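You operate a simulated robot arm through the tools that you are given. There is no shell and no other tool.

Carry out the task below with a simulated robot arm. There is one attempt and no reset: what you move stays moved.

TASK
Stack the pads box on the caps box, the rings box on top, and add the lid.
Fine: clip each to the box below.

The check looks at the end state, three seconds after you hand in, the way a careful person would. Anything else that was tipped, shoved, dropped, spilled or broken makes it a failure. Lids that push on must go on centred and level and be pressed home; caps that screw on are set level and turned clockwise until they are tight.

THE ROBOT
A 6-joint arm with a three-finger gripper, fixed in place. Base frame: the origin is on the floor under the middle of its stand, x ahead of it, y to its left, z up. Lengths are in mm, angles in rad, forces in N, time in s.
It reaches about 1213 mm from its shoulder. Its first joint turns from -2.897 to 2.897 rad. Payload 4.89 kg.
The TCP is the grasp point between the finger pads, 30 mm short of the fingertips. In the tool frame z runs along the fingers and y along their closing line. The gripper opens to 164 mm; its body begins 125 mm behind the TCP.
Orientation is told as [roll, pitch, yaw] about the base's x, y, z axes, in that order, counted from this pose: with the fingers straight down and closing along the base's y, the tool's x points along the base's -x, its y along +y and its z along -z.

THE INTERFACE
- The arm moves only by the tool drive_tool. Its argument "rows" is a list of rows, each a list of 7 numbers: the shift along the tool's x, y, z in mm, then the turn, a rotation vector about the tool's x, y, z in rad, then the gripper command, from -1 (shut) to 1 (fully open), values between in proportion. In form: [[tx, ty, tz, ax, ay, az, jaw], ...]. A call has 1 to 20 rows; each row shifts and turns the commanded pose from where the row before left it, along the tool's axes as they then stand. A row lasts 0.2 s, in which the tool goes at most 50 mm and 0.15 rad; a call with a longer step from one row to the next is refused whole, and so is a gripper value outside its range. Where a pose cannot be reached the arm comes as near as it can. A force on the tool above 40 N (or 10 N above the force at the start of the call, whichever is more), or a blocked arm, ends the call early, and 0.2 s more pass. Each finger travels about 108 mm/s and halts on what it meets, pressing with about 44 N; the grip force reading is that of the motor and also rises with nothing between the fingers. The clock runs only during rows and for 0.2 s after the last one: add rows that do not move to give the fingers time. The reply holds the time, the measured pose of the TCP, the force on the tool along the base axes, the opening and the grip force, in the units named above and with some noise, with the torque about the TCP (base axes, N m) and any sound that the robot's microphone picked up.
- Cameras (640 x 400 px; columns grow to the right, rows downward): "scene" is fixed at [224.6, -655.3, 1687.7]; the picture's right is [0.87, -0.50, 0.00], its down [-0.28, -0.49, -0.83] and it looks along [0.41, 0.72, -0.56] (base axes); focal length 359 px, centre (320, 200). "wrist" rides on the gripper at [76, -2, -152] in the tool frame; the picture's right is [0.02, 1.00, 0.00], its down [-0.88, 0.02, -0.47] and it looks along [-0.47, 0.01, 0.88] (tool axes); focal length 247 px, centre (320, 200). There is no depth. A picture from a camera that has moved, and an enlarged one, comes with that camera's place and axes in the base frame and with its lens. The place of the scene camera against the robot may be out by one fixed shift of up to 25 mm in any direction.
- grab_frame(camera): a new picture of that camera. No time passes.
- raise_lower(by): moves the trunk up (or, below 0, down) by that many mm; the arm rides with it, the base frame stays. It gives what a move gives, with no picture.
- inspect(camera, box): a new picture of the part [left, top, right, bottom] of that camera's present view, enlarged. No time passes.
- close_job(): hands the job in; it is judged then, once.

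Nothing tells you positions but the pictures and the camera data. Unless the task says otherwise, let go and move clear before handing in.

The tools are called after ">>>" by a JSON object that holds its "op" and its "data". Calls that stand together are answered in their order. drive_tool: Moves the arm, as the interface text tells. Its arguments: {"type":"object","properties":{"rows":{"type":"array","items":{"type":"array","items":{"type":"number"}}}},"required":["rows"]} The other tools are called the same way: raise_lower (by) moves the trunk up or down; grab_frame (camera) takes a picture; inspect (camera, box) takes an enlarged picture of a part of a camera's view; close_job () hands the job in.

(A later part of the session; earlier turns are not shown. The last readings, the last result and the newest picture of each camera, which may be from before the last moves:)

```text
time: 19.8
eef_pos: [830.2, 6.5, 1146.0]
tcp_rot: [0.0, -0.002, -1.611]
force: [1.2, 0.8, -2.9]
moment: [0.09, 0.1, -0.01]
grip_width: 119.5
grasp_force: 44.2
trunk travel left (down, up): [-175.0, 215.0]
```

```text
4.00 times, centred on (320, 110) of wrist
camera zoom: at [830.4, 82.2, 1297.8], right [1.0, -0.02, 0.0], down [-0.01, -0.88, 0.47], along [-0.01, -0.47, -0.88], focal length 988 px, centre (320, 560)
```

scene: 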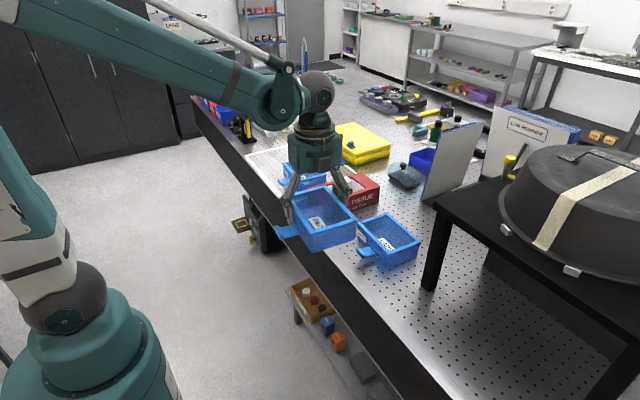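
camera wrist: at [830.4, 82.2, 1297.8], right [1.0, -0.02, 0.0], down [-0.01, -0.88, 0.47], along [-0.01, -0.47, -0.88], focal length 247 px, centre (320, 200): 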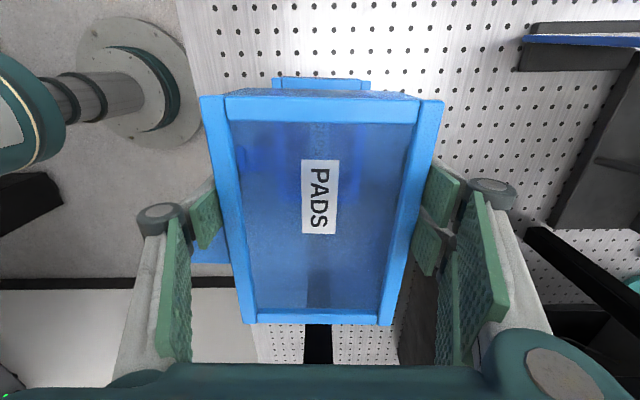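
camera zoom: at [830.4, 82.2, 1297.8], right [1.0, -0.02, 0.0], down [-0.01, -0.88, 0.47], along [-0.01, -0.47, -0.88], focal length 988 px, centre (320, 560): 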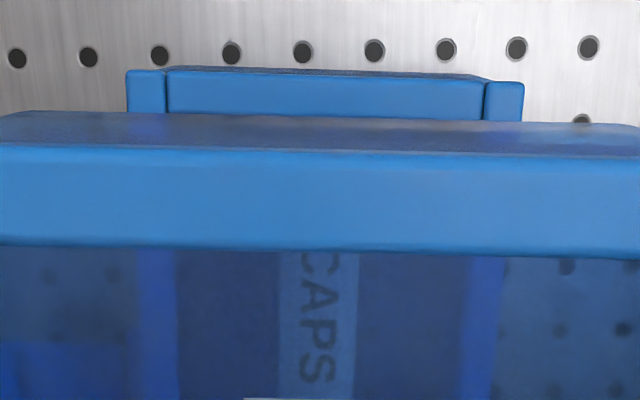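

Alignment is within about a millimetre. Small correction, then descending to about 15 mm above the caps rim to recheck.

>>> {"op": "drive_tool", "data": {"rows": [[1.2, 0, 20, 0, 0, 0.008, -1], [0, 0, 40, 0, 0, 0, -1], [0, 0, 35, 0, 0, 0, -1], [0, 0, 15, 0, 0, 0, -1], [0, 0, 0, 0, 0, 0, -1]]}}

>>> {"op": "inspect", "data": {"camera": "wrist", "box": [180, 70, 460, 245]}}

>>> {"op": "inspect", "data": {"camera": "scene", "box": [340, 170, 440, 280]}}

```text
time: 21.0
eef_pos: [827.8, 8.0, 1037.8]
tcp_rot: [-0.001, -0.002, -1.615]
force: [-0.7, 0.7, -2.3]
moment: [0.06, -0.02, 0.02]
grip_width: 119.7
grasp_force: 43.8
trunk travel left (down, up): [-175.0, 215.0]
```

```text
2.29 times, centred on (320, 158) of wrist
camera zoom: at [829.0, 84.2, 1188.9], right [1.0, -0.02, 0.0], down [-0.02, -0.88, 0.47], along [-0.01, -0.47, -0.88], focal length 564 px, centre (320, 297)
```

zoom: 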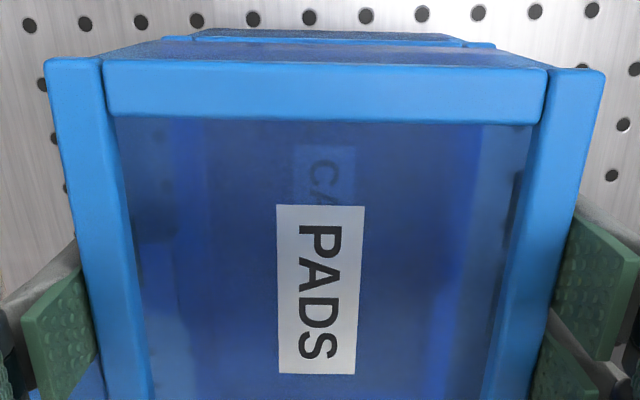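

```text
3.64 times, centred on (390, 225) of scene
camera zoom: at [224.6, -655.3, 1687.7], right [0.87, -0.5, 0.0], down [-0.28, -0.49, -0.83], along [0.41, 0.72, -0.56], focal length 1304 px, centre (66, 109)
```

zoom: 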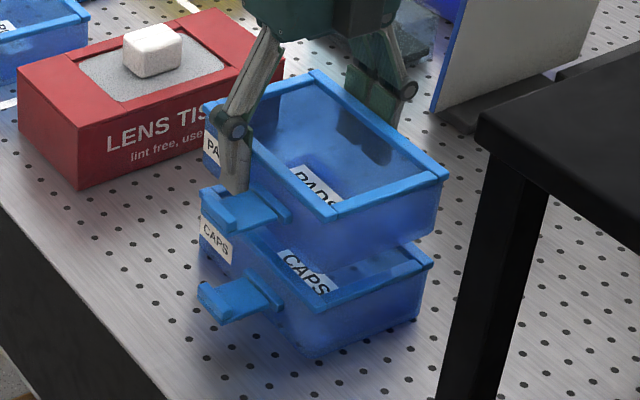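

>>> {"op": "drive_tool", "data": {"rows": [[0, 1, 8, 0, 0, 0, -1], [0, 0, 6, 0, 0, 0, -1], [0, 0, 0, 0, 0, 0, -1]]}}

>>> {"op": "inspect", "data": {"camera": "scene", "box": [350, 180, 420, 270]}}

>>> {"op": "inspect", "data": {"camera": "wrist", "box": [180, 70, 460, 245]}}

```text
time: 21.8
eef_pos: [829.7, 9.1, 1022.4]
tcp_rot: [0.0, -0.001, -1.614]
force: [0.2, -1.2, -3.5]
moment: [0.02, 0.01, 0.01]
grip_width: 119.5
grasp_force: 43.5
trunk travel left (down, up): [-175.0, 215.0]
```

```text
4.44 times, centred on (385, 225) of scene
camera zoom: at [224.6, -655.3, 1687.7], right [0.87, -0.5, 0.0], down [-0.28, -0.49, -0.83], along [0.41, 0.72, -0.56], focal length 1594 px, centre (31, 89)
```

zoom: 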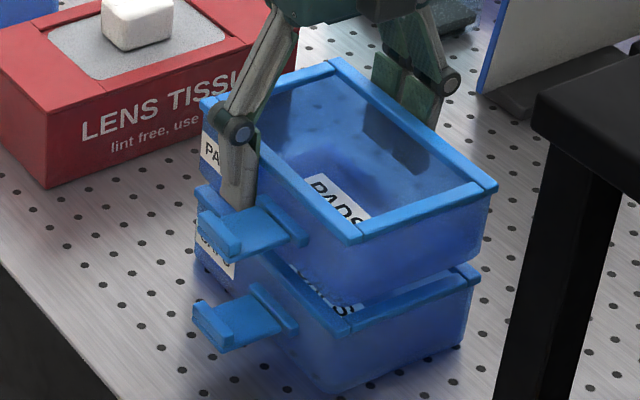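

```text
2.29 times, centred on (320, 158) of wrist
camera zoom: at [830.8, 84.2, 1174.1], right [1.0, -0.02, 0.0], down [-0.02, -0.88, 0.47], along [-0.01, -0.47, -0.88], focal length 564 px, centre (320, 297)
```

zoom: 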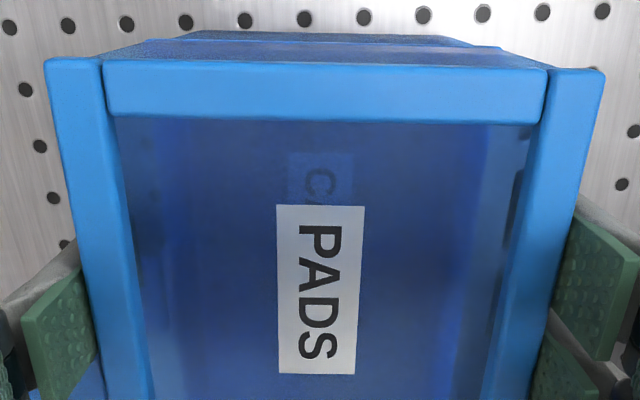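

>>> {"op": "drive_tool", "data": {"rows": [[0, 0, 2, 0, 0, 0, -1], [0, 0, 2, 0, 0, 0, -1], [0, 0, 1, 0, 0, 0, -1], [0, 0, 0, 0, 0, 0, -1]]}}

```text
time: 22.8
eef_pos: [830.0, 6.2, 1017.0]
tcp_rot: [0.0, 0.0, -1.616]
force: [0.1, -0.5, -2.2]
moment: [0.06, -0.06, 0.01]
grip_width: 119.5
grasp_force: 43.6
trunk travel left (down, up): [-175.0, 215.0]
```

>>> {"op": "drive_tool", "data": {"rows": [[0, 0, 1.5, 0, 0, 0, -1], [0, 0, 1.5, 0, 0, 0, -1], [0, 0, 0, 0, 0, 0, -1]]}}

>>> {"op": "inspect", "data": {"camera": "scene", "box": [350, 190, 420, 270]}}

```text
time: 23.6
eef_pos: [829.8, 7.7, 1014.6]
tcp_rot: [-0.001, 0.001, -1.616]
force: [-1.7, -0.5, -2.7]
moment: [0.02, -0.03, -0.04]
grip_width: 119.3
grasp_force: 43.7
trunk travel left (down, up): [-175.0, 215.0]
```

```text
5.00 times, centred on (385, 230) of scene
camera zoom: at [224.6, -655.3, 1687.7], right [0.87, -0.5, 0.0], down [-0.28, -0.49, -0.83], along [0.41, 0.72, -0.56], focal length 1793 px, centre (-5, 50)
```

zoom: 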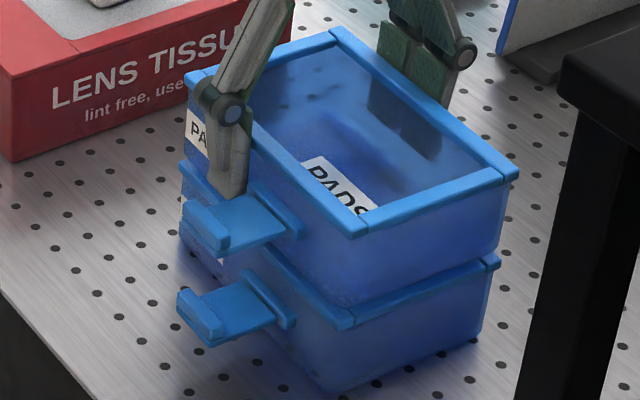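

>>> {"op": "drive_tool", "data": {"rows": [[0, 0, 1.5, 0, 0, 0, -1], [0, 0, 1.5, 0, 0, 0, -1], [0, 0, 0, 0, 0, 0, -1]]}}

```text
time: 24.4
eef_pos: [828.6, 7.3, 1011.5]
tcp_rot: [-0.001, -0.001, -1.617]
force: [0.0, 0.6, -2.2]
moment: [0.04, 0.0, 0.02]
grip_width: 119.5
grasp_force: 44.4
trunk travel left (down, up): [-175.0, 215.0]
```

>>> {"op": "drive_tool", "data": {"rows": [[0, 0, 1.5, 0, 0, 0, -1], [0, 0, 1.5, 0, 0, 0, -1], [0, 0, 0, 0, 0, 0, -1]]}}

>>> {"op": "inspect", "data": {"camera": "scene", "box": [350, 190, 420, 270]}}

```text
time: 25.2
eef_pos: [829.1, 6.2, 1009.3]
tcp_rot: [0.0, 0.0, -1.616]
force: [0.3, 1.5, 1.3]
moment: [-0.26, 0.07, 0.08]
grip_width: 119.7
grasp_force: 44.0
trunk travel left (down, up): [-175.0, 215.0]
```

```text
5.00 times, centred on (385, 230) of scene
camera zoom: at [224.6, -655.3, 1687.7], right [0.87, -0.5, 0.0], down [-0.28, -0.49, -0.83], along [0.41, 0.72, -0.56], focal length 1793 px, centre (-5, 50)
```

zoom: 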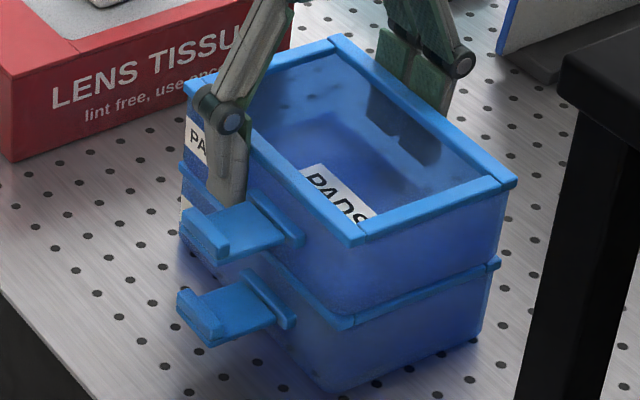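

>>> {"op": "drive_tool", "data": {"rows": [[0, 0, 1, 0, 0, 0, -1], [0, 0, 0, 0, 0, 0, -1]]}}

```text
time: 25.8
eef_pos: [829.2, 6.7, 1009.7]
tcp_rot: [0.0, 0.0, -1.615]
force: [5.9, -3.2, 15.6]
moment: [-0.99, 0.25, 0.35]
grip_width: 119.4
grasp_force: 43.7
trunk travel left (down, up): [-175.0, 215.0]
```

Contact is made with the pads box about 60 mm above its bench height. I'll look closely at the joint between the two boxes before pressing or releasing.

>>> {"op": "inspect", "data": {"camera": "scene", "box": [372, 218, 424, 258]}}

>>> {"op": "inspect", "data": {"camera": "scene", "box": [354, 214, 394, 262]}}

>>> {"op": "grab_frame", "data": {"camera": "wrist"}}

```text
10.00 times, centred on (398, 238) of scene
camera zoom: at [224.6, -655.3, 1687.7], right [0.87, -0.5, 0.0], down [-0.28, -0.49, -0.83], along [0.41, 0.72, -0.56], focal length 3586 px, centre (-460, -180)
```

zoom: 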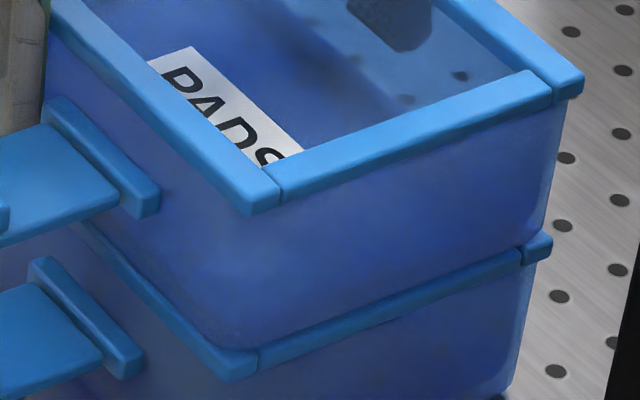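

```text
8.33 times, centred on (374, 238) of scene
camera zoom: at [224.6, -655.3, 1687.7], right [0.87, -0.5, 0.0], down [-0.28, -0.49, -0.83], along [0.41, 0.72, -0.56], focal length 2988 px, centre (-130, -117)
```

zoom: 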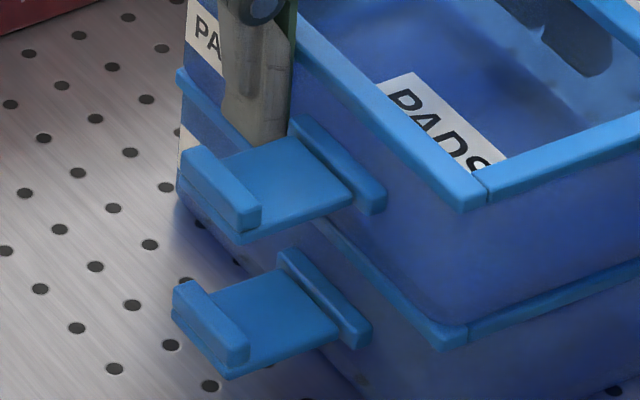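

```text
taken
camera wrist: at [830.0, 83.2, 1160.1], right [1.0, -0.02, 0.0], down [-0.02, -0.88, 0.47], along [-0.01, -0.47, -0.88], focal length 247 px, centre (320, 200)
```

wrist: 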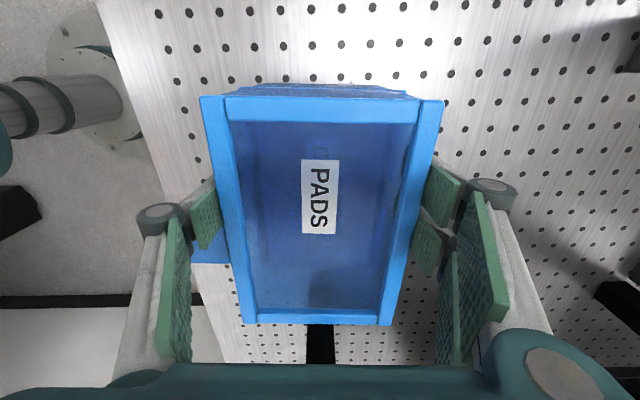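

The pads box sits squarely on the caps rim. I'll relax the downward press a touch, open the fingers and rise straight up.

>>> {"op": "drive_tool", "data": {"rows": [[0, 0, -0.7, 0, 0, 0, -1], [0, 0, 0, 0, 0, 0, -1]]}}

>>> {"op": "drive_tool", "data": {"rows": [[0, 0, 0, 0, 0, 0, 0.5], [0, 0, 0, 0, 0, 0, 0.8], [0, 0, 0, 0, 0, 0, 1], [0, 0, 0, 0, 0, 0, 1]]}}

>>> {"op": "grab_frame", "data": {"camera": "wrist"}}

>>> {"op": "inspect", "data": {"camera": "scene", "box": [345, 180, 435, 270]}}

```text
time: 26.4
eef_pos: [828.9, 7.7, 1009.3]
tcp_rot: [0.0, 0.001, -1.616]
force: [1.2, -4.1, 9.0]
moment: [-0.59, -0.14, -0.04]
grip_width: 119.4
grasp_force: 43.9
trunk travel left (down, up): [-175.0, 215.0]
```

```text
time: 27.4
eef_pos: [829.9, 7.0, 1008.0]
tcp_rot: [0.0, 0.0, -1.616]
force: [-0.1, 1.0, -0.1]
moment: [-0.03, 0.01, 0.01]
grip_width: 164.0
grasp_force: 0.1
trunk travel left (down, up): [-175.0, 215.0]
```

```text
taken
camera wrist: at [830.1, 83.8, 1160.0], right [1.0, -0.02, 0.0], down [-0.02, -0.88, 0.47], along [-0.01, -0.47, -0.88], focal length 247 px, centre (320, 200)
```

wrist: 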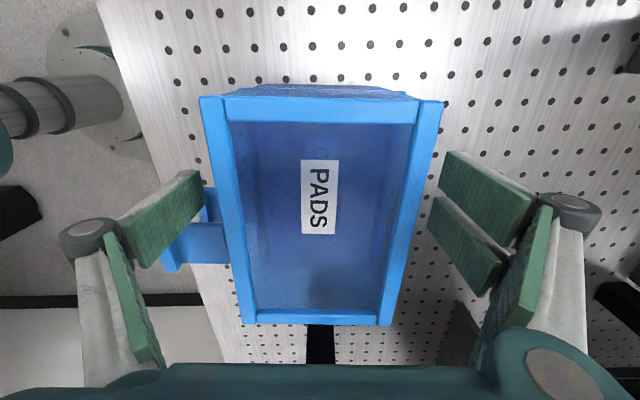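

```text
4.44 times, centred on (390, 225) of scene
camera zoom: at [224.6, -655.3, 1687.7], right [0.87, -0.5, 0.0], down [-0.28, -0.49, -0.83], along [0.41, 0.72, -0.56], focal length 1594 px, centre (9, 89)
```

zoom: 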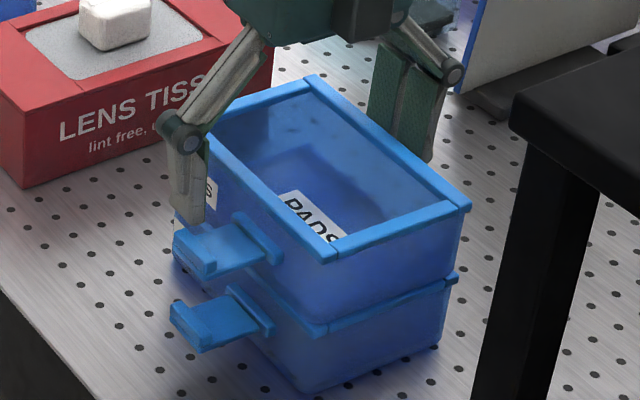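

>>> {"op": "inspect", "data": {"camera": "wrist", "box": [150, 80, 310, 280]}}

>>> {"op": "drive_tool", "data": {"rows": [[0, 0, -30, 0, 0, 0, 1], [0, 0, -40, 0, 0, 0, 1], [0, 0, -40, 0, 0, 0, 1], [0, 0, -40, 0, 0, 0, 1], [0, 0, 0, 0, 0, 0, 1]]}}

>>> {"op": "grab_frame", "data": {"camera": "wrist"}}

```text
2.00 times, centred on (230, 180) of wrist
camera zoom: at [830.1, 83.8, 1160.0], right [1.0, -0.02, 0.0], down [-0.02, -0.88, 0.47], along [-0.01, -0.47, -0.88], focal length 494 px, centre (500, 240)
```

zoom: 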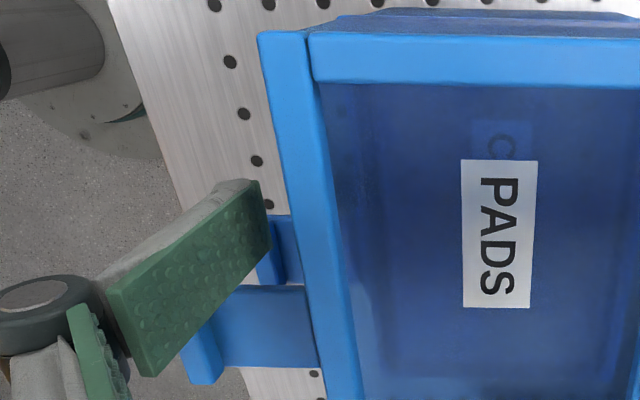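

```text
time: 28.6
eef_pos: [829.8, 6.9, 1156.0]
tcp_rot: [0.0, -0.001, -1.616]
force: [0.2, 0.3, 0.6]
moment: [-0.01, -0.06, -0.02]
grip_width: 163.9
grasp_force: 0.1
trunk travel left (down, up): [-175.0, 215.0]
```

```text
taken
camera wrist: at [830.7, 84.1, 1308.4], right [1.0, -0.02, 0.0], down [-0.02, -0.88, 0.47], along [-0.01, -0.47, -0.88], focal length 247 px, centre (320, 200)
```

wrist: 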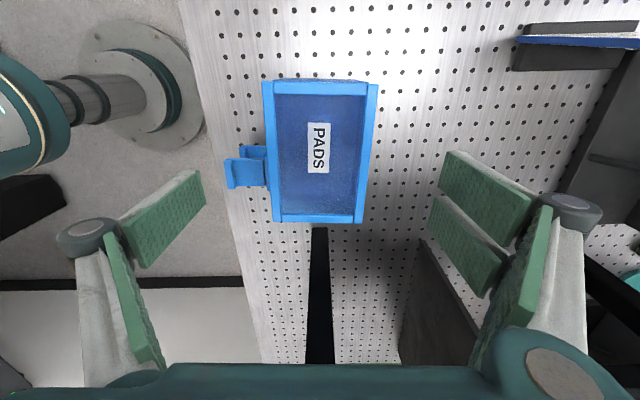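

>>> {"op": "inspect", "data": {"camera": "wrist", "box": [215, 70, 400, 235]}}

```text
2.42 times, centred on (308, 152) of wrist
camera zoom: at [830.7, 84.1, 1308.4], right [1.0, -0.02, 0.0], down [-0.02, -0.88, 0.47], along [-0.01, -0.47, -0.88], focal length 599 px, centre (350, 315)
```

zoom: 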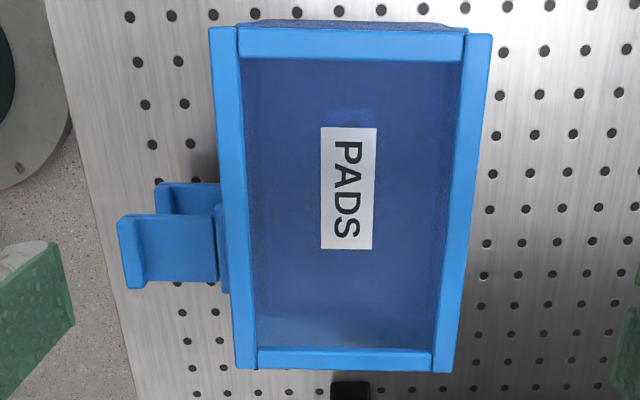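

The pads box is on the caps box, aligned to about 1 mm (flap tips coincide). Next I'll test how the latch flap behaves: turn the gripper to yaw 0 and approach the pads' flap from the front.

>>> {"op": "drive_tool", "data": {"rows": [[-12.6, -42, 0, 0, 0, 0, 1], [-12.6, -42, 0, 0, 0, 0, 1], [-12.6, -42, 0, 0, 0, 0, 1], [-12.6, -42, 0, 0, 0, 0, 1], [0, 0, 0, 0, 0, -0.1469, 1], [0, 0, 0, 0, 0, -0.1469, 1], [0, 0, 0, 0, 0, -0.1469, 1], [0, 0, 0, 0, 0, -0.1469, 1], [0, 0, 0, 0, 0, -0.1469, 1], [0, 0, 0, 0, 0, -0.1469, 1], [0, 0, 0, 0, 0, -0.1469, 1], [0, 0, 0, 0, 0, -0.1469, 1], [0, 0, 0, 0, 0, -0.1469, 1], [0, 0, 0, 0, 0, -0.1469, 1], [0, 0, 0, 0, 0, -0.1469, 1], [0, 0, 0, 0, 0, 0, 1]]}}

>>> {"op": "grab_frame", "data": {"camera": "wrist"}}

```text
time: 32.0
eef_pos: [659.2, -35.1, 1159.1]
tcp_rot: [0.002, 0.001, 0.002]
force: [0.4, -0.7, 0.1]
moment: [0.0, 0.01, 0.0]
grip_width: 164.2
grasp_force: 0.1
trunk travel left (down, up): [-175.0, 215.0]
```

```text
taken
camera wrist: at [582.4, -37.2, 1310.2], right [-0.02, 1.0, 0.0], down [0.88, 0.02, 0.47], along [0.47, 0.01, -0.88], focal length 247 px, centre (320, 200)
```

wrist: 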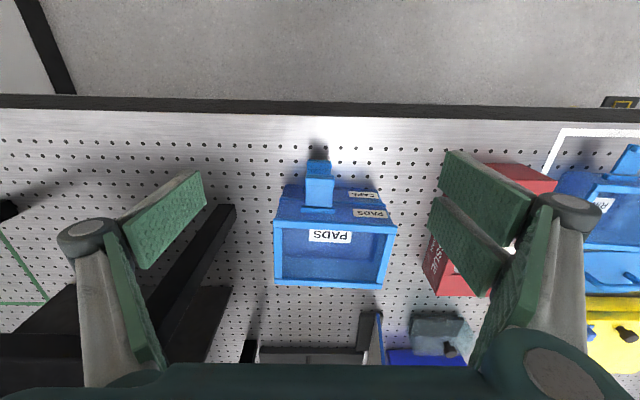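

>>> {"op": "inspect", "data": {"camera": "wrist", "box": [260, 140, 410, 300]}}

>>> {"op": "drive_tool", "data": {"rows": [[0, 0, 40, 0, 0, 0, 0.2], [10, 0, 40, 0, 0, 0, 0], [10, 0, 40, 0, 0, 0, 0], [0, 0, 0, 0, 0, 0, 0]]}}

>>> {"op": "grab_frame", "data": {"camera": "wrist"}}

```text
2.50 times, centred on (335, 220) of wrist
camera zoom: at [582.4, -37.2, 1310.2], right [-0.02, 1.0, 0.0], down [0.88, 0.02, 0.47], along [0.47, 0.01, -0.88], focal length 617 px, centre (282, 150)
```

zoom: 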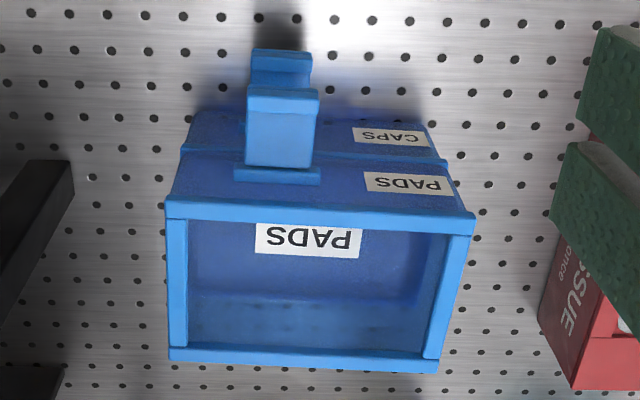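

```text
time: 33.0
eef_pos: [641.9, -34.2, 1037.6]
tcp_rot: [0.001, 0.0, 0.001]
force: [-0.1, 0.5, -1.0]
moment: [0.01, 0.04, 0.0]
grip_width: 81.8
grasp_force: 0.1
trunk travel left (down, up): [-175.0, 215.0]
```

```text
taken
camera wrist: at [564.4, -36.8, 1189.6], right [-0.02, 1.0, 0.0], down [0.88, 0.02, 0.47], along [0.47, 0.01, -0.88], focal length 247 px, centre (320, 200)
```

wrist: 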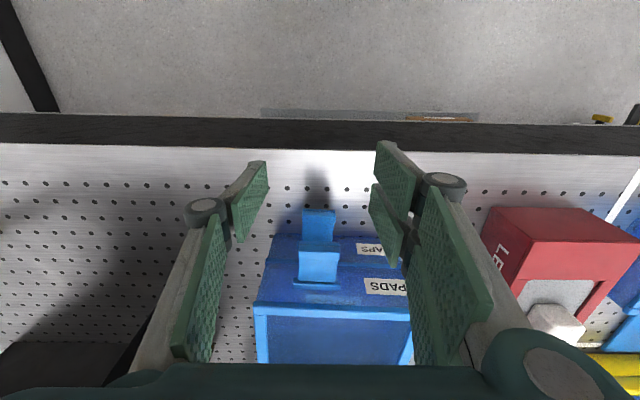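

>>> {"op": "inspect", "data": {"camera": "wrist", "box": [240, 190, 420, 310]}}

```text
3.33 times, centred on (330, 250) of wrist
camera zoom: at [564.4, -36.8, 1189.6], right [-0.02, 1.0, 0.0], down [0.88, 0.02, 0.47], along [0.47, 0.01, -0.88], focal length 823 px, centre (287, 33)
```

zoom: 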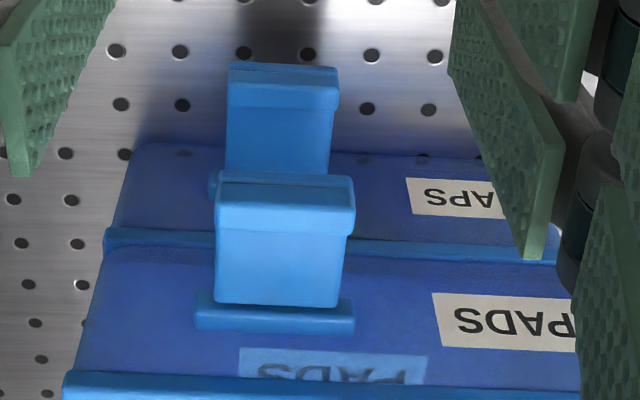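

The flap is ~37 mm wide, centred at y≈−34, spanning x≈705–758 at z≈1003. I'll straddle it with the fingers and pinch its sides.

>>> {"op": "drive_tool", "data": {"rows": [[-20, 0, 16, 0, 0, 0, 0], [-25, 0, 15, 0, 0, 0, 0], [-25, 0, 0, 0, 0, 0, 0], [0, 0, 0, 0, 0, 0, 0]]}}

>>> {"op": "grab_frame", "data": {"camera": "wrist"}}

>>> {"op": "inspect", "data": {"camera": "scene", "box": [310, 160, 430, 280]}}

```text
time: 34.0
eef_pos: [709.6, -34.8, 1007.1]
tcp_rot: [0.0, 0.0, -0.001]
force: [0.8, -0.2, 0.0]
moment: [0.0, 0.07, -0.02]
grip_width: 81.9
grasp_force: 0.0
trunk travel left (down, up): [-175.0, 215.0]
```

```text
taken
camera wrist: at [633.0, -36.3, 1159.1], right [-0.02, 1.0, 0.0], down [0.88, 0.02, 0.47], along [0.47, 0.01, -0.88], focal length 247 px, centre (320, 200)
```

wrist: 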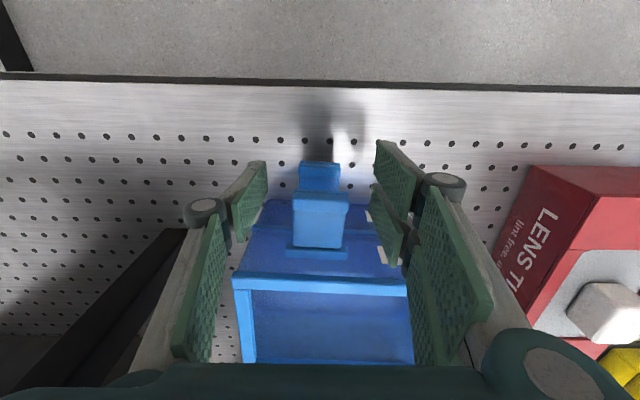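

```text
3.33 times, centred on (370, 220) of scene
camera zoom: at [224.6, -655.3, 1687.7], right [0.87, -0.5, 0.0], down [-0.28, -0.49, -0.83], along [0.41, 0.72, -0.56], focal length 1195 px, centre (153, 133)
```

zoom: 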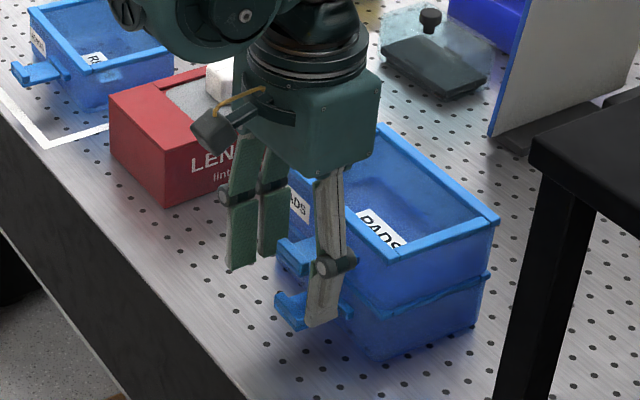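

>>> {"op": "drive_tool", "data": {"rows": [[0, 0, 0, 0, 0, 0, -0.3], [0, 0, 0, 0, 0, 0, -0.45], [0, 0, 0, 0, 0, 0, -0.7], [0, 0, 0, 0, 0, 0, -0.7]]}}

>>> {"op": "grab_frame", "data": {"camera": "wrist"}}

```text
time: 35.0
eef_pos: [710.2, -34.4, 1008.1]
tcp_rot: [0.0, 0.0, -0.001]
force: [0.9, -0.3, -0.2]
moment: [0.0, 0.09, -0.04]
grip_width: 35.8
grasp_force: 44.1
trunk travel left (down, up): [-175.0, 215.0]
```

```text
taken
camera wrist: at [632.5, -36.3, 1159.4], right [-0.02, 1.0, 0.0], down [0.88, 0.02, 0.47], along [0.47, 0.01, -0.88], focal length 247 px, centre (320, 200)
```

wrist: 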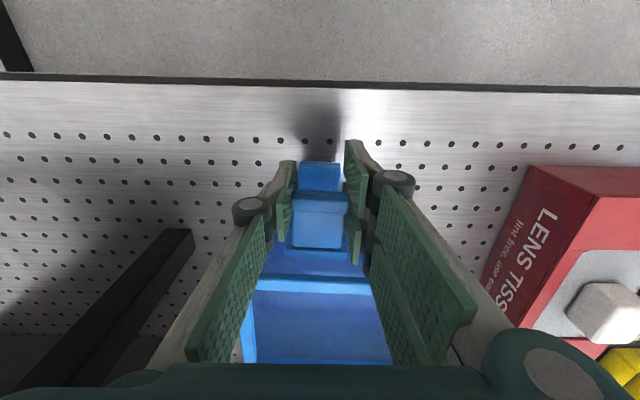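

Pinched at 35.8 mm. Now a small arc upward about the hinge to see whether the flap swings.

>>> {"op": "drive_tool", "data": {"rows": [[-1.6, 0, -6.9, 0, 0, 0, -0.7], [-2.5, 0, -6.6, 0, 0, 0, -0.7], [-3.5, 0, -6.2, 0, 0, 0, -0.7], [0, 0, 0, 0, 0, 0, -0.7]]}}

>>> {"op": "grab_frame", "data": {"camera": "wrist"}}

>>> {"op": "inspect", "data": {"camera": "scene", "box": [330, 180, 430, 280]}}

```text
time: 36.0
eef_pos: [717.9, -34.6, 1026.6]
tcp_rot: [0.002, -0.001, -0.001]
force: [0.6, -0.8, -1.4]
moment: [0.0, 0.08, -0.05]
grip_width: 35.7
grasp_force: 44.1
trunk travel left (down, up): [-175.0, 215.0]
```

```text
taken
camera wrist: at [639.3, -37.0, 1178.5], right [-0.02, 1.0, 0.0], down [0.88, 0.02, 0.47], along [0.47, 0.01, -0.88], focal length 247 px, centre (320, 200)
```

wrist: 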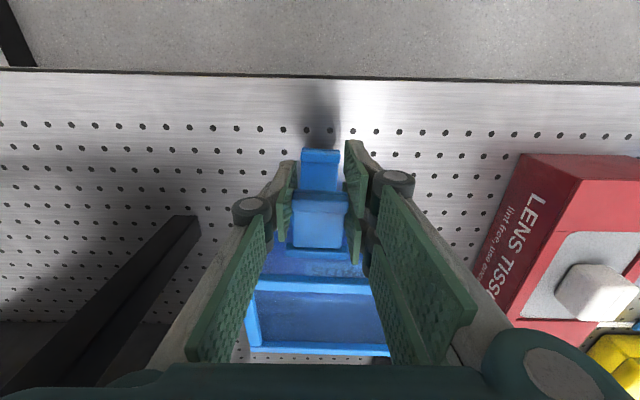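

```text
4.00 times, centred on (380, 230) of scene
camera zoom: at [224.6, -655.3, 1687.7], right [0.87, -0.5, 0.0], down [-0.28, -0.49, -0.83], along [0.41, 0.72, -0.56], focal length 1434 px, centre (80, 80)
```

zoom: 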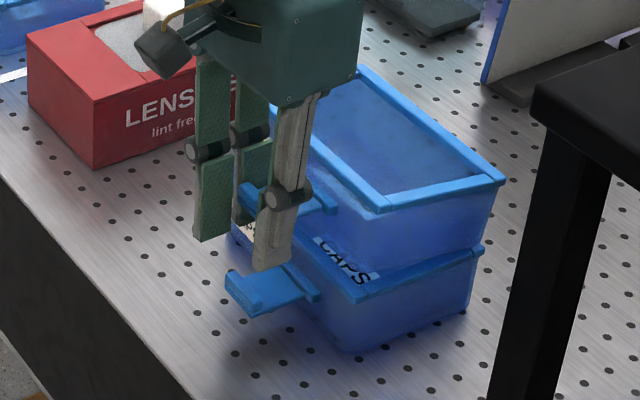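

The whole pads box tipped up slightly with the flap rather than the flap swinging freely, so the hinge is stiff. I'll lower it back along the same path and check it reseated.

>>> {"op": "drive_tool", "data": {"rows": [[3.5, 0, 6.2, 0, 0, 0, -0.7], [2.5, 0, 6.6, 0, 0, 0, -0.7], [1.6, 0, 6.4, 0, 0, 0, -0.7], [0, 0, 0, 0, 0, 0, -0.7]]}}

>>> {"op": "grab_frame", "data": {"camera": "wrist"}}

>>> {"op": "inspect", "data": {"camera": "scene", "box": [330, 180, 430, 280]}}

```text
time: 37.0
eef_pos: [709.2, -36.4, 1006.2]
tcp_rot: [0.0, 0.001, 0.0]
force: [-0.3, -0.3, 0.2]
moment: [-0.01, 0.05, -0.1]
grip_width: 35.4
grasp_force: 44.3
trunk travel left (down, up): [-175.0, 215.0]
```

```text
taken
camera wrist: at [631.7, -37.9, 1159.3], right [-0.02, 1.0, 0.0], down [0.88, 0.02, 0.47], along [0.47, 0.01, -0.88], focal length 247 px, centre (320, 200)
```

wrist: 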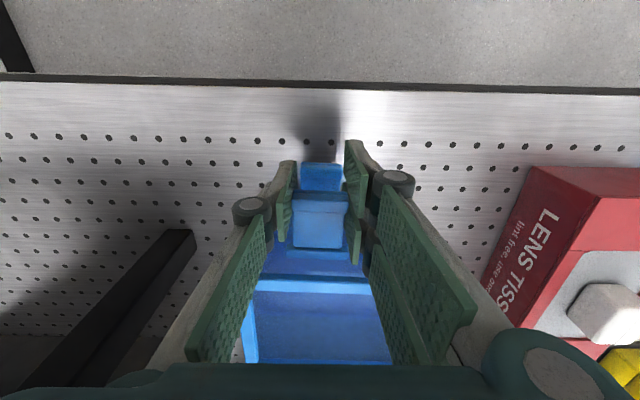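

```text
4.00 times, centred on (380, 230) of scene
camera zoom: at [224.6, -655.3, 1687.7], right [0.87, -0.5, 0.0], down [-0.28, -0.49, -0.83], along [0.41, 0.72, -0.56], focal length 1434 px, centre (80, 80)
```

zoom: 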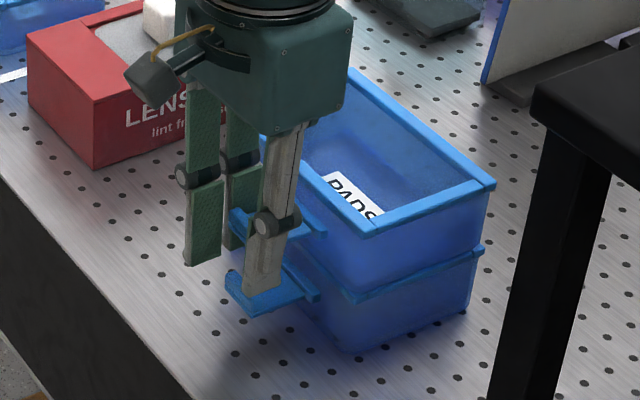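

Reseated. Now I'll test the hinge properly: rotate the tool together with the flap about the hinge line (a pure turning couple rather than a lift).

>>> {"op": "drive_tool", "data": {"rows": [[-0.9, 0, -3.75, 0, 0.075, 0, -0.8], [-0.9, 0, -3.75, 0, 0.075, 0, -0.8], [0, 0, 0, 0, 0, 0, -0.8]]}}

>>> {"op": "grab_frame", "data": {"camera": "wrist"}}

>>> {"op": "inspect", "data": {"camera": "scene", "box": [330, 180, 430, 280]}}

```text
time: 37.8
eef_pos: [710.5, -36.1, 1015.7]
tcp_rot: [0.0, 0.151, 0.0]
force: [0.4, 0.1, 3.9]
moment: [0.02, -0.97, -0.16]
grip_width: 35.7
grasp_force: 44.1
trunk travel left (down, up): [-175.0, 215.0]
```

```text
taken
camera wrist: at [657.5, -37.9, 1176.6], right [-0.02, 1.0, 0.0], down [0.94, 0.02, 0.34], along [0.34, 0.01, -0.94], focal length 247 px, centre (320, 200)
```

wrist: 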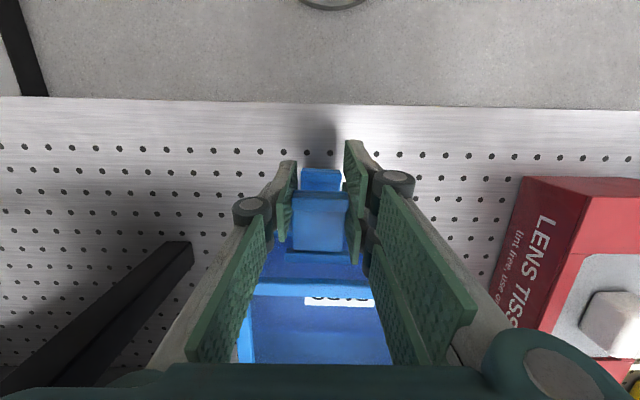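

```text
4.00 times, centred on (380, 230) of scene
camera zoom: at [224.6, -655.3, 1687.7], right [0.87, -0.5, 0.0], down [-0.28, -0.49, -0.83], along [0.41, 0.72, -0.56], focal length 1434 px, centre (80, 80)
```

zoom: 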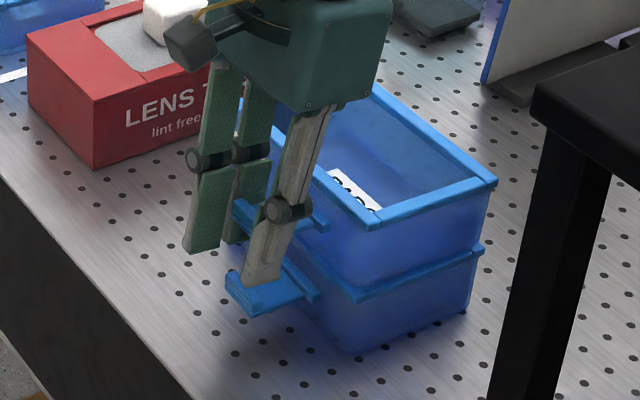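

Turning it upward met a hard stop (~0.8 N·m with no flap movement), so the flap's horizontal position is its upper limit: it must fold DOWN, hooking under the rim of the box below, with the lip as a pull tab. I'll return to neutral and test folding it downward.

>>> {"op": "drive_tool", "data": {"rows": [[0.6, 0, 3.8, 0, -0.075, 0, -0.8], [0.6, 0, 3.8, 0, -0.075, 0, -0.8], [0, 0, 0, 0, 0, 0, -0.8]]}}

>>> {"op": "drive_tool", "data": {"rows": [[0.3, 0, 3.8, 0, -0.075, 0, -0.8], [0.4, 0, 3.8, 0, -0.075, 0, -0.8], [0, 0, 0, 0, 0, 0, -0.8]]}}

>>> {"op": "grab_frame", "data": {"camera": "wrist"}}

>>> {"op": "inspect", "data": {"camera": "scene", "box": [330, 180, 430, 280]}}

```text
time: 38.6
eef_pos: [709.0, -34.3, 1008.3]
tcp_rot: [0.0, 0.0, 0.0]
force: [-1.1, 0.0, -0.4]
moment: [-0.13, 0.0, -0.02]
grip_width: 35.8
grasp_force: 44.0
trunk travel left (down, up): [-175.0, 215.0]
```

```text
time: 39.4
eef_pos: [708.2, -35.3, 1000.7]
tcp_rot: [0.0, -0.15, 0.0]
force: [0.2, 0.2, -2.0]
moment: [-0.14, 0.08, -0.02]
grip_width: 35.5
grasp_force: 44.5
trunk travel left (down, up): [-175.0, 215.0]
```

```text
taken
camera wrist: at [609.7, -37.3, 1138.6], right [-0.02, 1.0, 0.0], down [0.8, 0.02, 0.6], along [0.6, 0.01, -0.8], focal length 247 px, centre (320, 200)
```

wrist: 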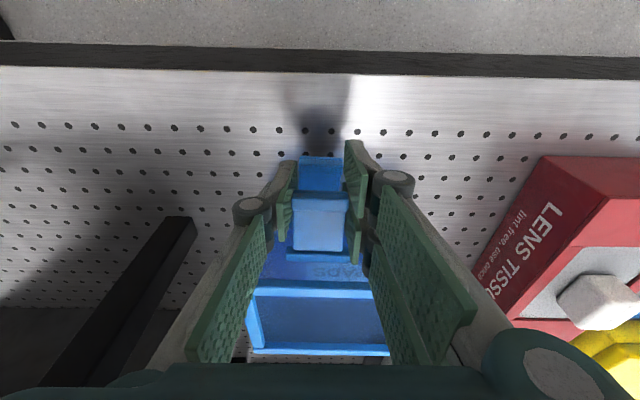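

```text
4.00 times, centred on (380, 230) of scene
camera zoom: at [224.6, -655.3, 1687.7], right [0.87, -0.5, 0.0], down [-0.28, -0.49, -0.83], along [0.41, 0.72, -0.56], focal length 1434 px, centre (80, 80)
```

zoom: 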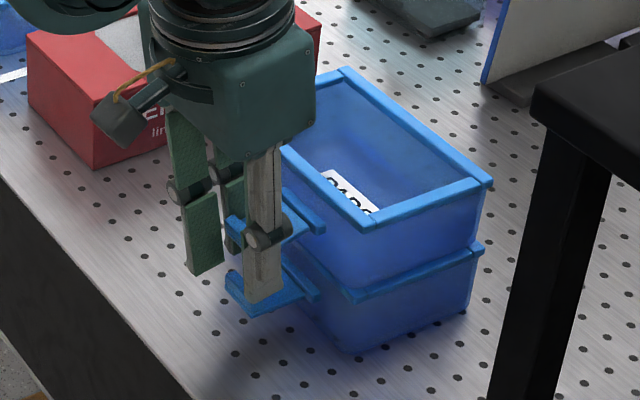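

>>> {"op": "inspect", "data": {"camera": "wrist", "box": [230, 140, 410, 370]}}

>>> {"op": "inspect", "data": {"camera": "scene", "box": [376, 210, 416, 260]}}

```text
1.74 times, centred on (320, 255) of wrist
camera zoom: at [609.7, -37.3, 1138.6], right [-0.02, 1.0, 0.0], down [0.8, 0.02, 0.6], along [0.6, 0.01, -0.8], focal length 430 px, centre (320, 104)
```

zoom: 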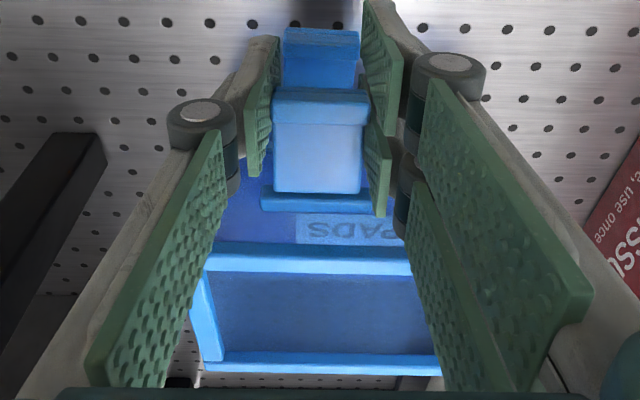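

```text
8.00 times, centred on (396, 235) of scene
camera zoom: at [224.6, -655.3, 1687.7], right [0.87, -0.5, 0.0], down [-0.28, -0.49, -0.83], along [0.41, 0.72, -0.56], focal length 2868 px, centre (-288, -80)
```

zoom: 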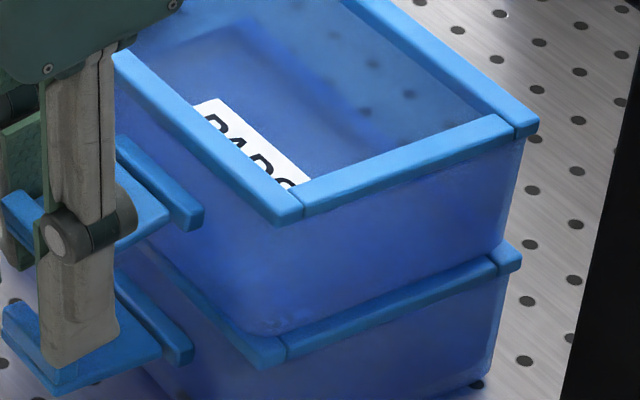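

>>> {"op": "drive_tool", "data": {"rows": [[0, 0, 0, 0, 0, 0, -0.4], [0, 0, 0, 0, 0, 0, -0.1], [0, 0, 0, 0, 0, 0, 0], [0, 0, 0, 0, 0, 0, 0]]}}

>>> {"op": "grab_frame", "data": {"camera": "wrist"}}

>>> {"op": "inspect", "data": {"camera": "scene", "box": [340, 190, 430, 275]}}

```text
time: 40.4
eef_pos: [708.9, -35.0, 999.0]
tcp_rot: [-0.001, -0.15, 0.002]
force: [0.2, 0.0, -0.3]
moment: [0.0, 0.01, 0.0]
grip_width: 81.6
grasp_force: 0.1
trunk travel left (down, up): [-175.0, 215.0]
```

```text
taken
camera wrist: at [609.8, -37.3, 1138.6], right [-0.02, 1.0, 0.0], down [0.8, 0.02, 0.6], along [0.6, 0.01, -0.8], focal length 247 px, centre (320, 200)
```

wrist: 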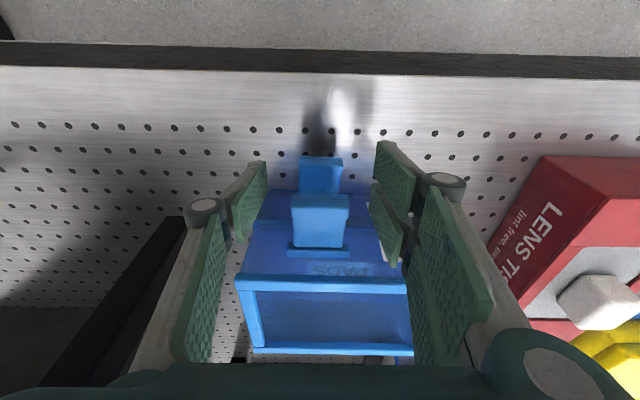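

```text
4.71 times, centred on (385, 232) of scene
camera zoom: at [224.6, -655.3, 1687.7], right [0.87, -0.5, 0.0], down [-0.28, -0.49, -0.83], along [0.41, 0.72, -0.56], focal length 1687 px, centre (14, 47)
```

zoom: 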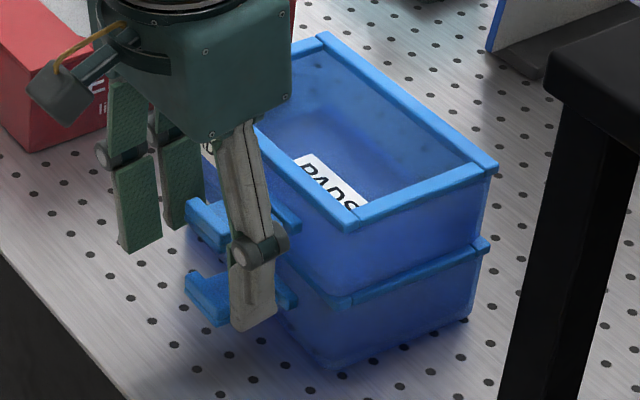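

>>> {"op": "drive_tool", "data": {"rows": [[35.4, 0, -9, 0, 0, 0, 0.3], [35.4, 0, -9, 0, 0, 0, 1], [35.4, 0, -9, 0, 0, 0, 1], [0, 0, 0, 0, -0.15, 0, 1], [0, 0, 0, 0, -0.15, 0, 1], [0, 0, 0, 0, -0.15, 0, 1], [0, 0, 0, 0, 0, 0, 1]]}}

>>> {"op": "grab_frame", "data": {"camera": "wrist"}}

>>> {"op": "inspect", "data": {"camera": "scene", "box": [340, 190, 430, 275]}}

```text
time: 42.0
eef_pos: [599.6, -35.5, 1011.9]
tcp_rot: [0.001, -0.603, 0.0]
force: [-0.1, 0.4, -0.3]
moment: [0.01, -0.01, 0.0]
grip_width: 163.9
grasp_force: 0.0
trunk travel left (down, up): [-175.0, 215.0]
```

```text
taken
camera wrist: at [449.7, -37.2, 1092.5], right [-0.02, 1.0, -0.01], down [0.46, 0.02, 0.89], along [0.89, 0.01, -0.46], focal length 247 px, centre (320, 200)
```

wrist: 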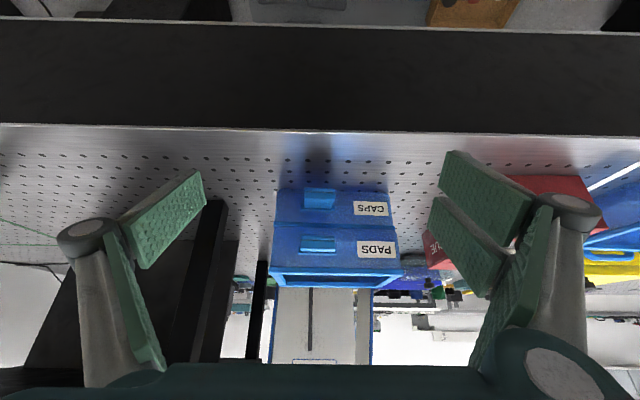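

```text
4.71 times, centred on (385, 232) of scene
camera zoom: at [224.6, -655.3, 1687.7], right [0.87, -0.5, 0.0], down [-0.28, -0.49, -0.83], along [0.41, 0.72, -0.56], focal length 1687 px, centre (14, 47)
```

zoom: 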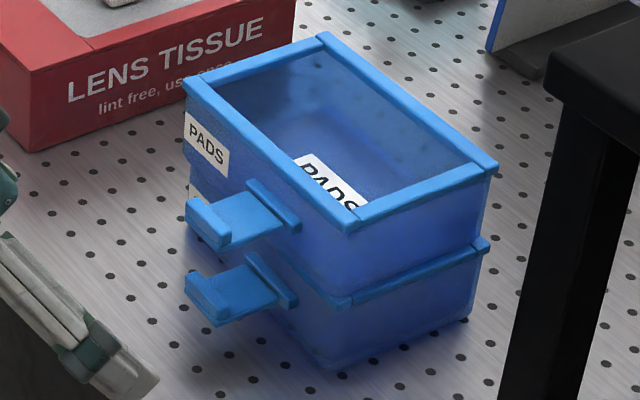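

>>> {"op": "inspect", "data": {"camera": "wrist", "box": [255, 170, 415, 300]}}

>>> {"op": "inspect", "data": {"camera": "scene", "box": [360, 205, 410, 265]}}

```text
3.08 times, centred on (335, 235) of wrist
camera zoom: at [449.7, -37.2, 1092.5], right [-0.02, 1.0, -0.01], down [0.46, 0.02, 0.89], along [0.89, 0.01, -0.46], focal length 760 px, centre (274, 92)
```

zoom: 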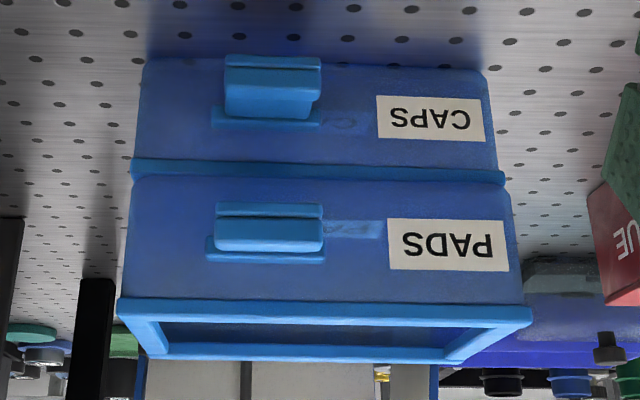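

```text
6.67 times, centred on (385, 235) of scene
camera zoom: at [224.6, -655.3, 1687.7], right [0.87, -0.5, 0.0], down [-0.28, -0.49, -0.83], along [0.41, 0.72, -0.56], focal length 2390 px, centre (-113, -33)
```

zoom: 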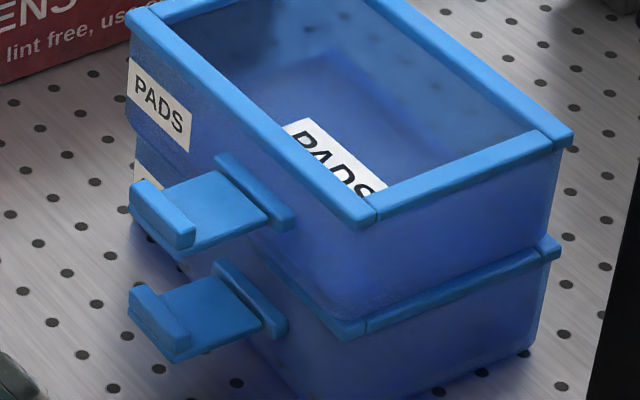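

The pads box shifted about 4 mm toward me in that test, which I'll correct later. I need to see the flap's hinge from the side, so I'll swing the camera round to a 45° view.

>>> {"op": "drive_tool", "data": {"rows": [[0, 40, 0, 0, 0, 0, 1], [0, 40, 0, 0, 0, 0, 1], [0, 35, 0, 0.0739, 0, 0.1079, 1], [0, 0, 0, 0.0739, 0, 0.1079, 1], [0, 0, 0, 0.0739, 0, 0.1079, 1], [0, 0, 0, 0.0739, 0, 0.1079, 1], [0, 0, 0, 0.0739, 0, 0.1079, 1], [0, 0, 0, 0.0739, 0, 0.1079, 1], [0, 0, 0, 0, 0, 0, 1]]}}

>>> {"op": "grab_frame", "data": {"camera": "wrist"}}

```text
time: 44.0
eef_pos: [600.3, 79.2, 1011.9]
tcp_rot: [0.001, -0.601, -0.786]
force: [0.6, 0.6, 0.5]
moment: [-0.01, 0.02, -0.09]
grip_width: 164.1
grasp_force: 0.0
trunk travel left (down, up): [-175.0, 215.0]
```

```text
taken
camera wrist: at [493.0, 183.3, 1092.8], right [0.69, 0.72, -0.01], down [0.34, -0.31, 0.89], along [0.63, -0.62, -0.46], focal length 247 px, centre (320, 200)
```

wrist: 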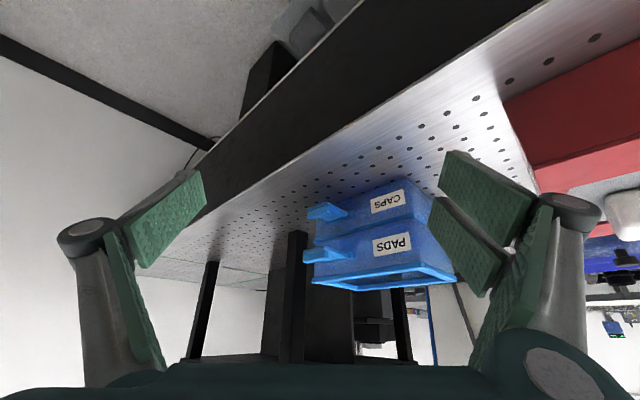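

>>> {"op": "inspect", "data": {"camera": "wrist", "box": [295, 180, 455, 300]}}

>>> {"op": "inspect", "data": {"camera": "wrist", "box": [295, 190, 375, 275]}}

```text
3.33 times, centred on (375, 240) of wrist
camera zoom: at [493.0, 183.3, 1092.8], right [0.69, 0.72, -0.01], down [0.34, -0.31, 0.89], along [0.63, -0.62, -0.46], focal length 823 px, centre (137, 67)
```

zoom: 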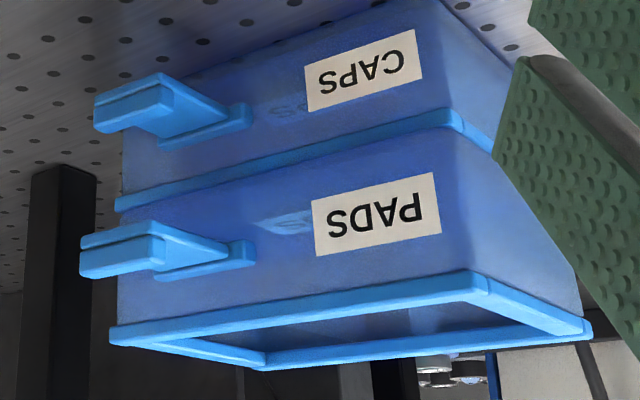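

```text
4.71 times, centred on (335, 232) of wrist
camera zoom: at [493.0, 183.3, 1092.8], right [0.69, 0.72, -0.01], down [0.34, -0.31, 0.89], along [0.63, -0.62, -0.46], focal length 1162 px, centre (249, 47)
```

zoom: 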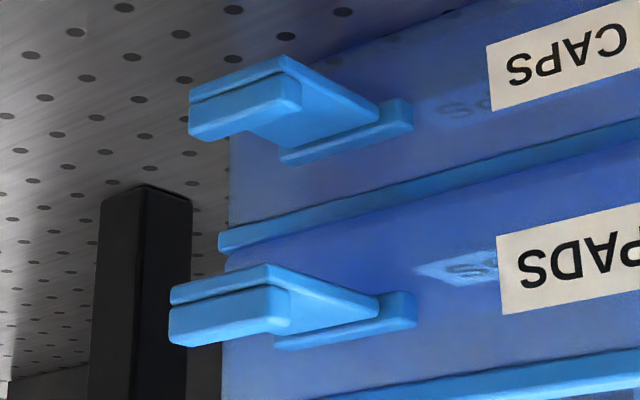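

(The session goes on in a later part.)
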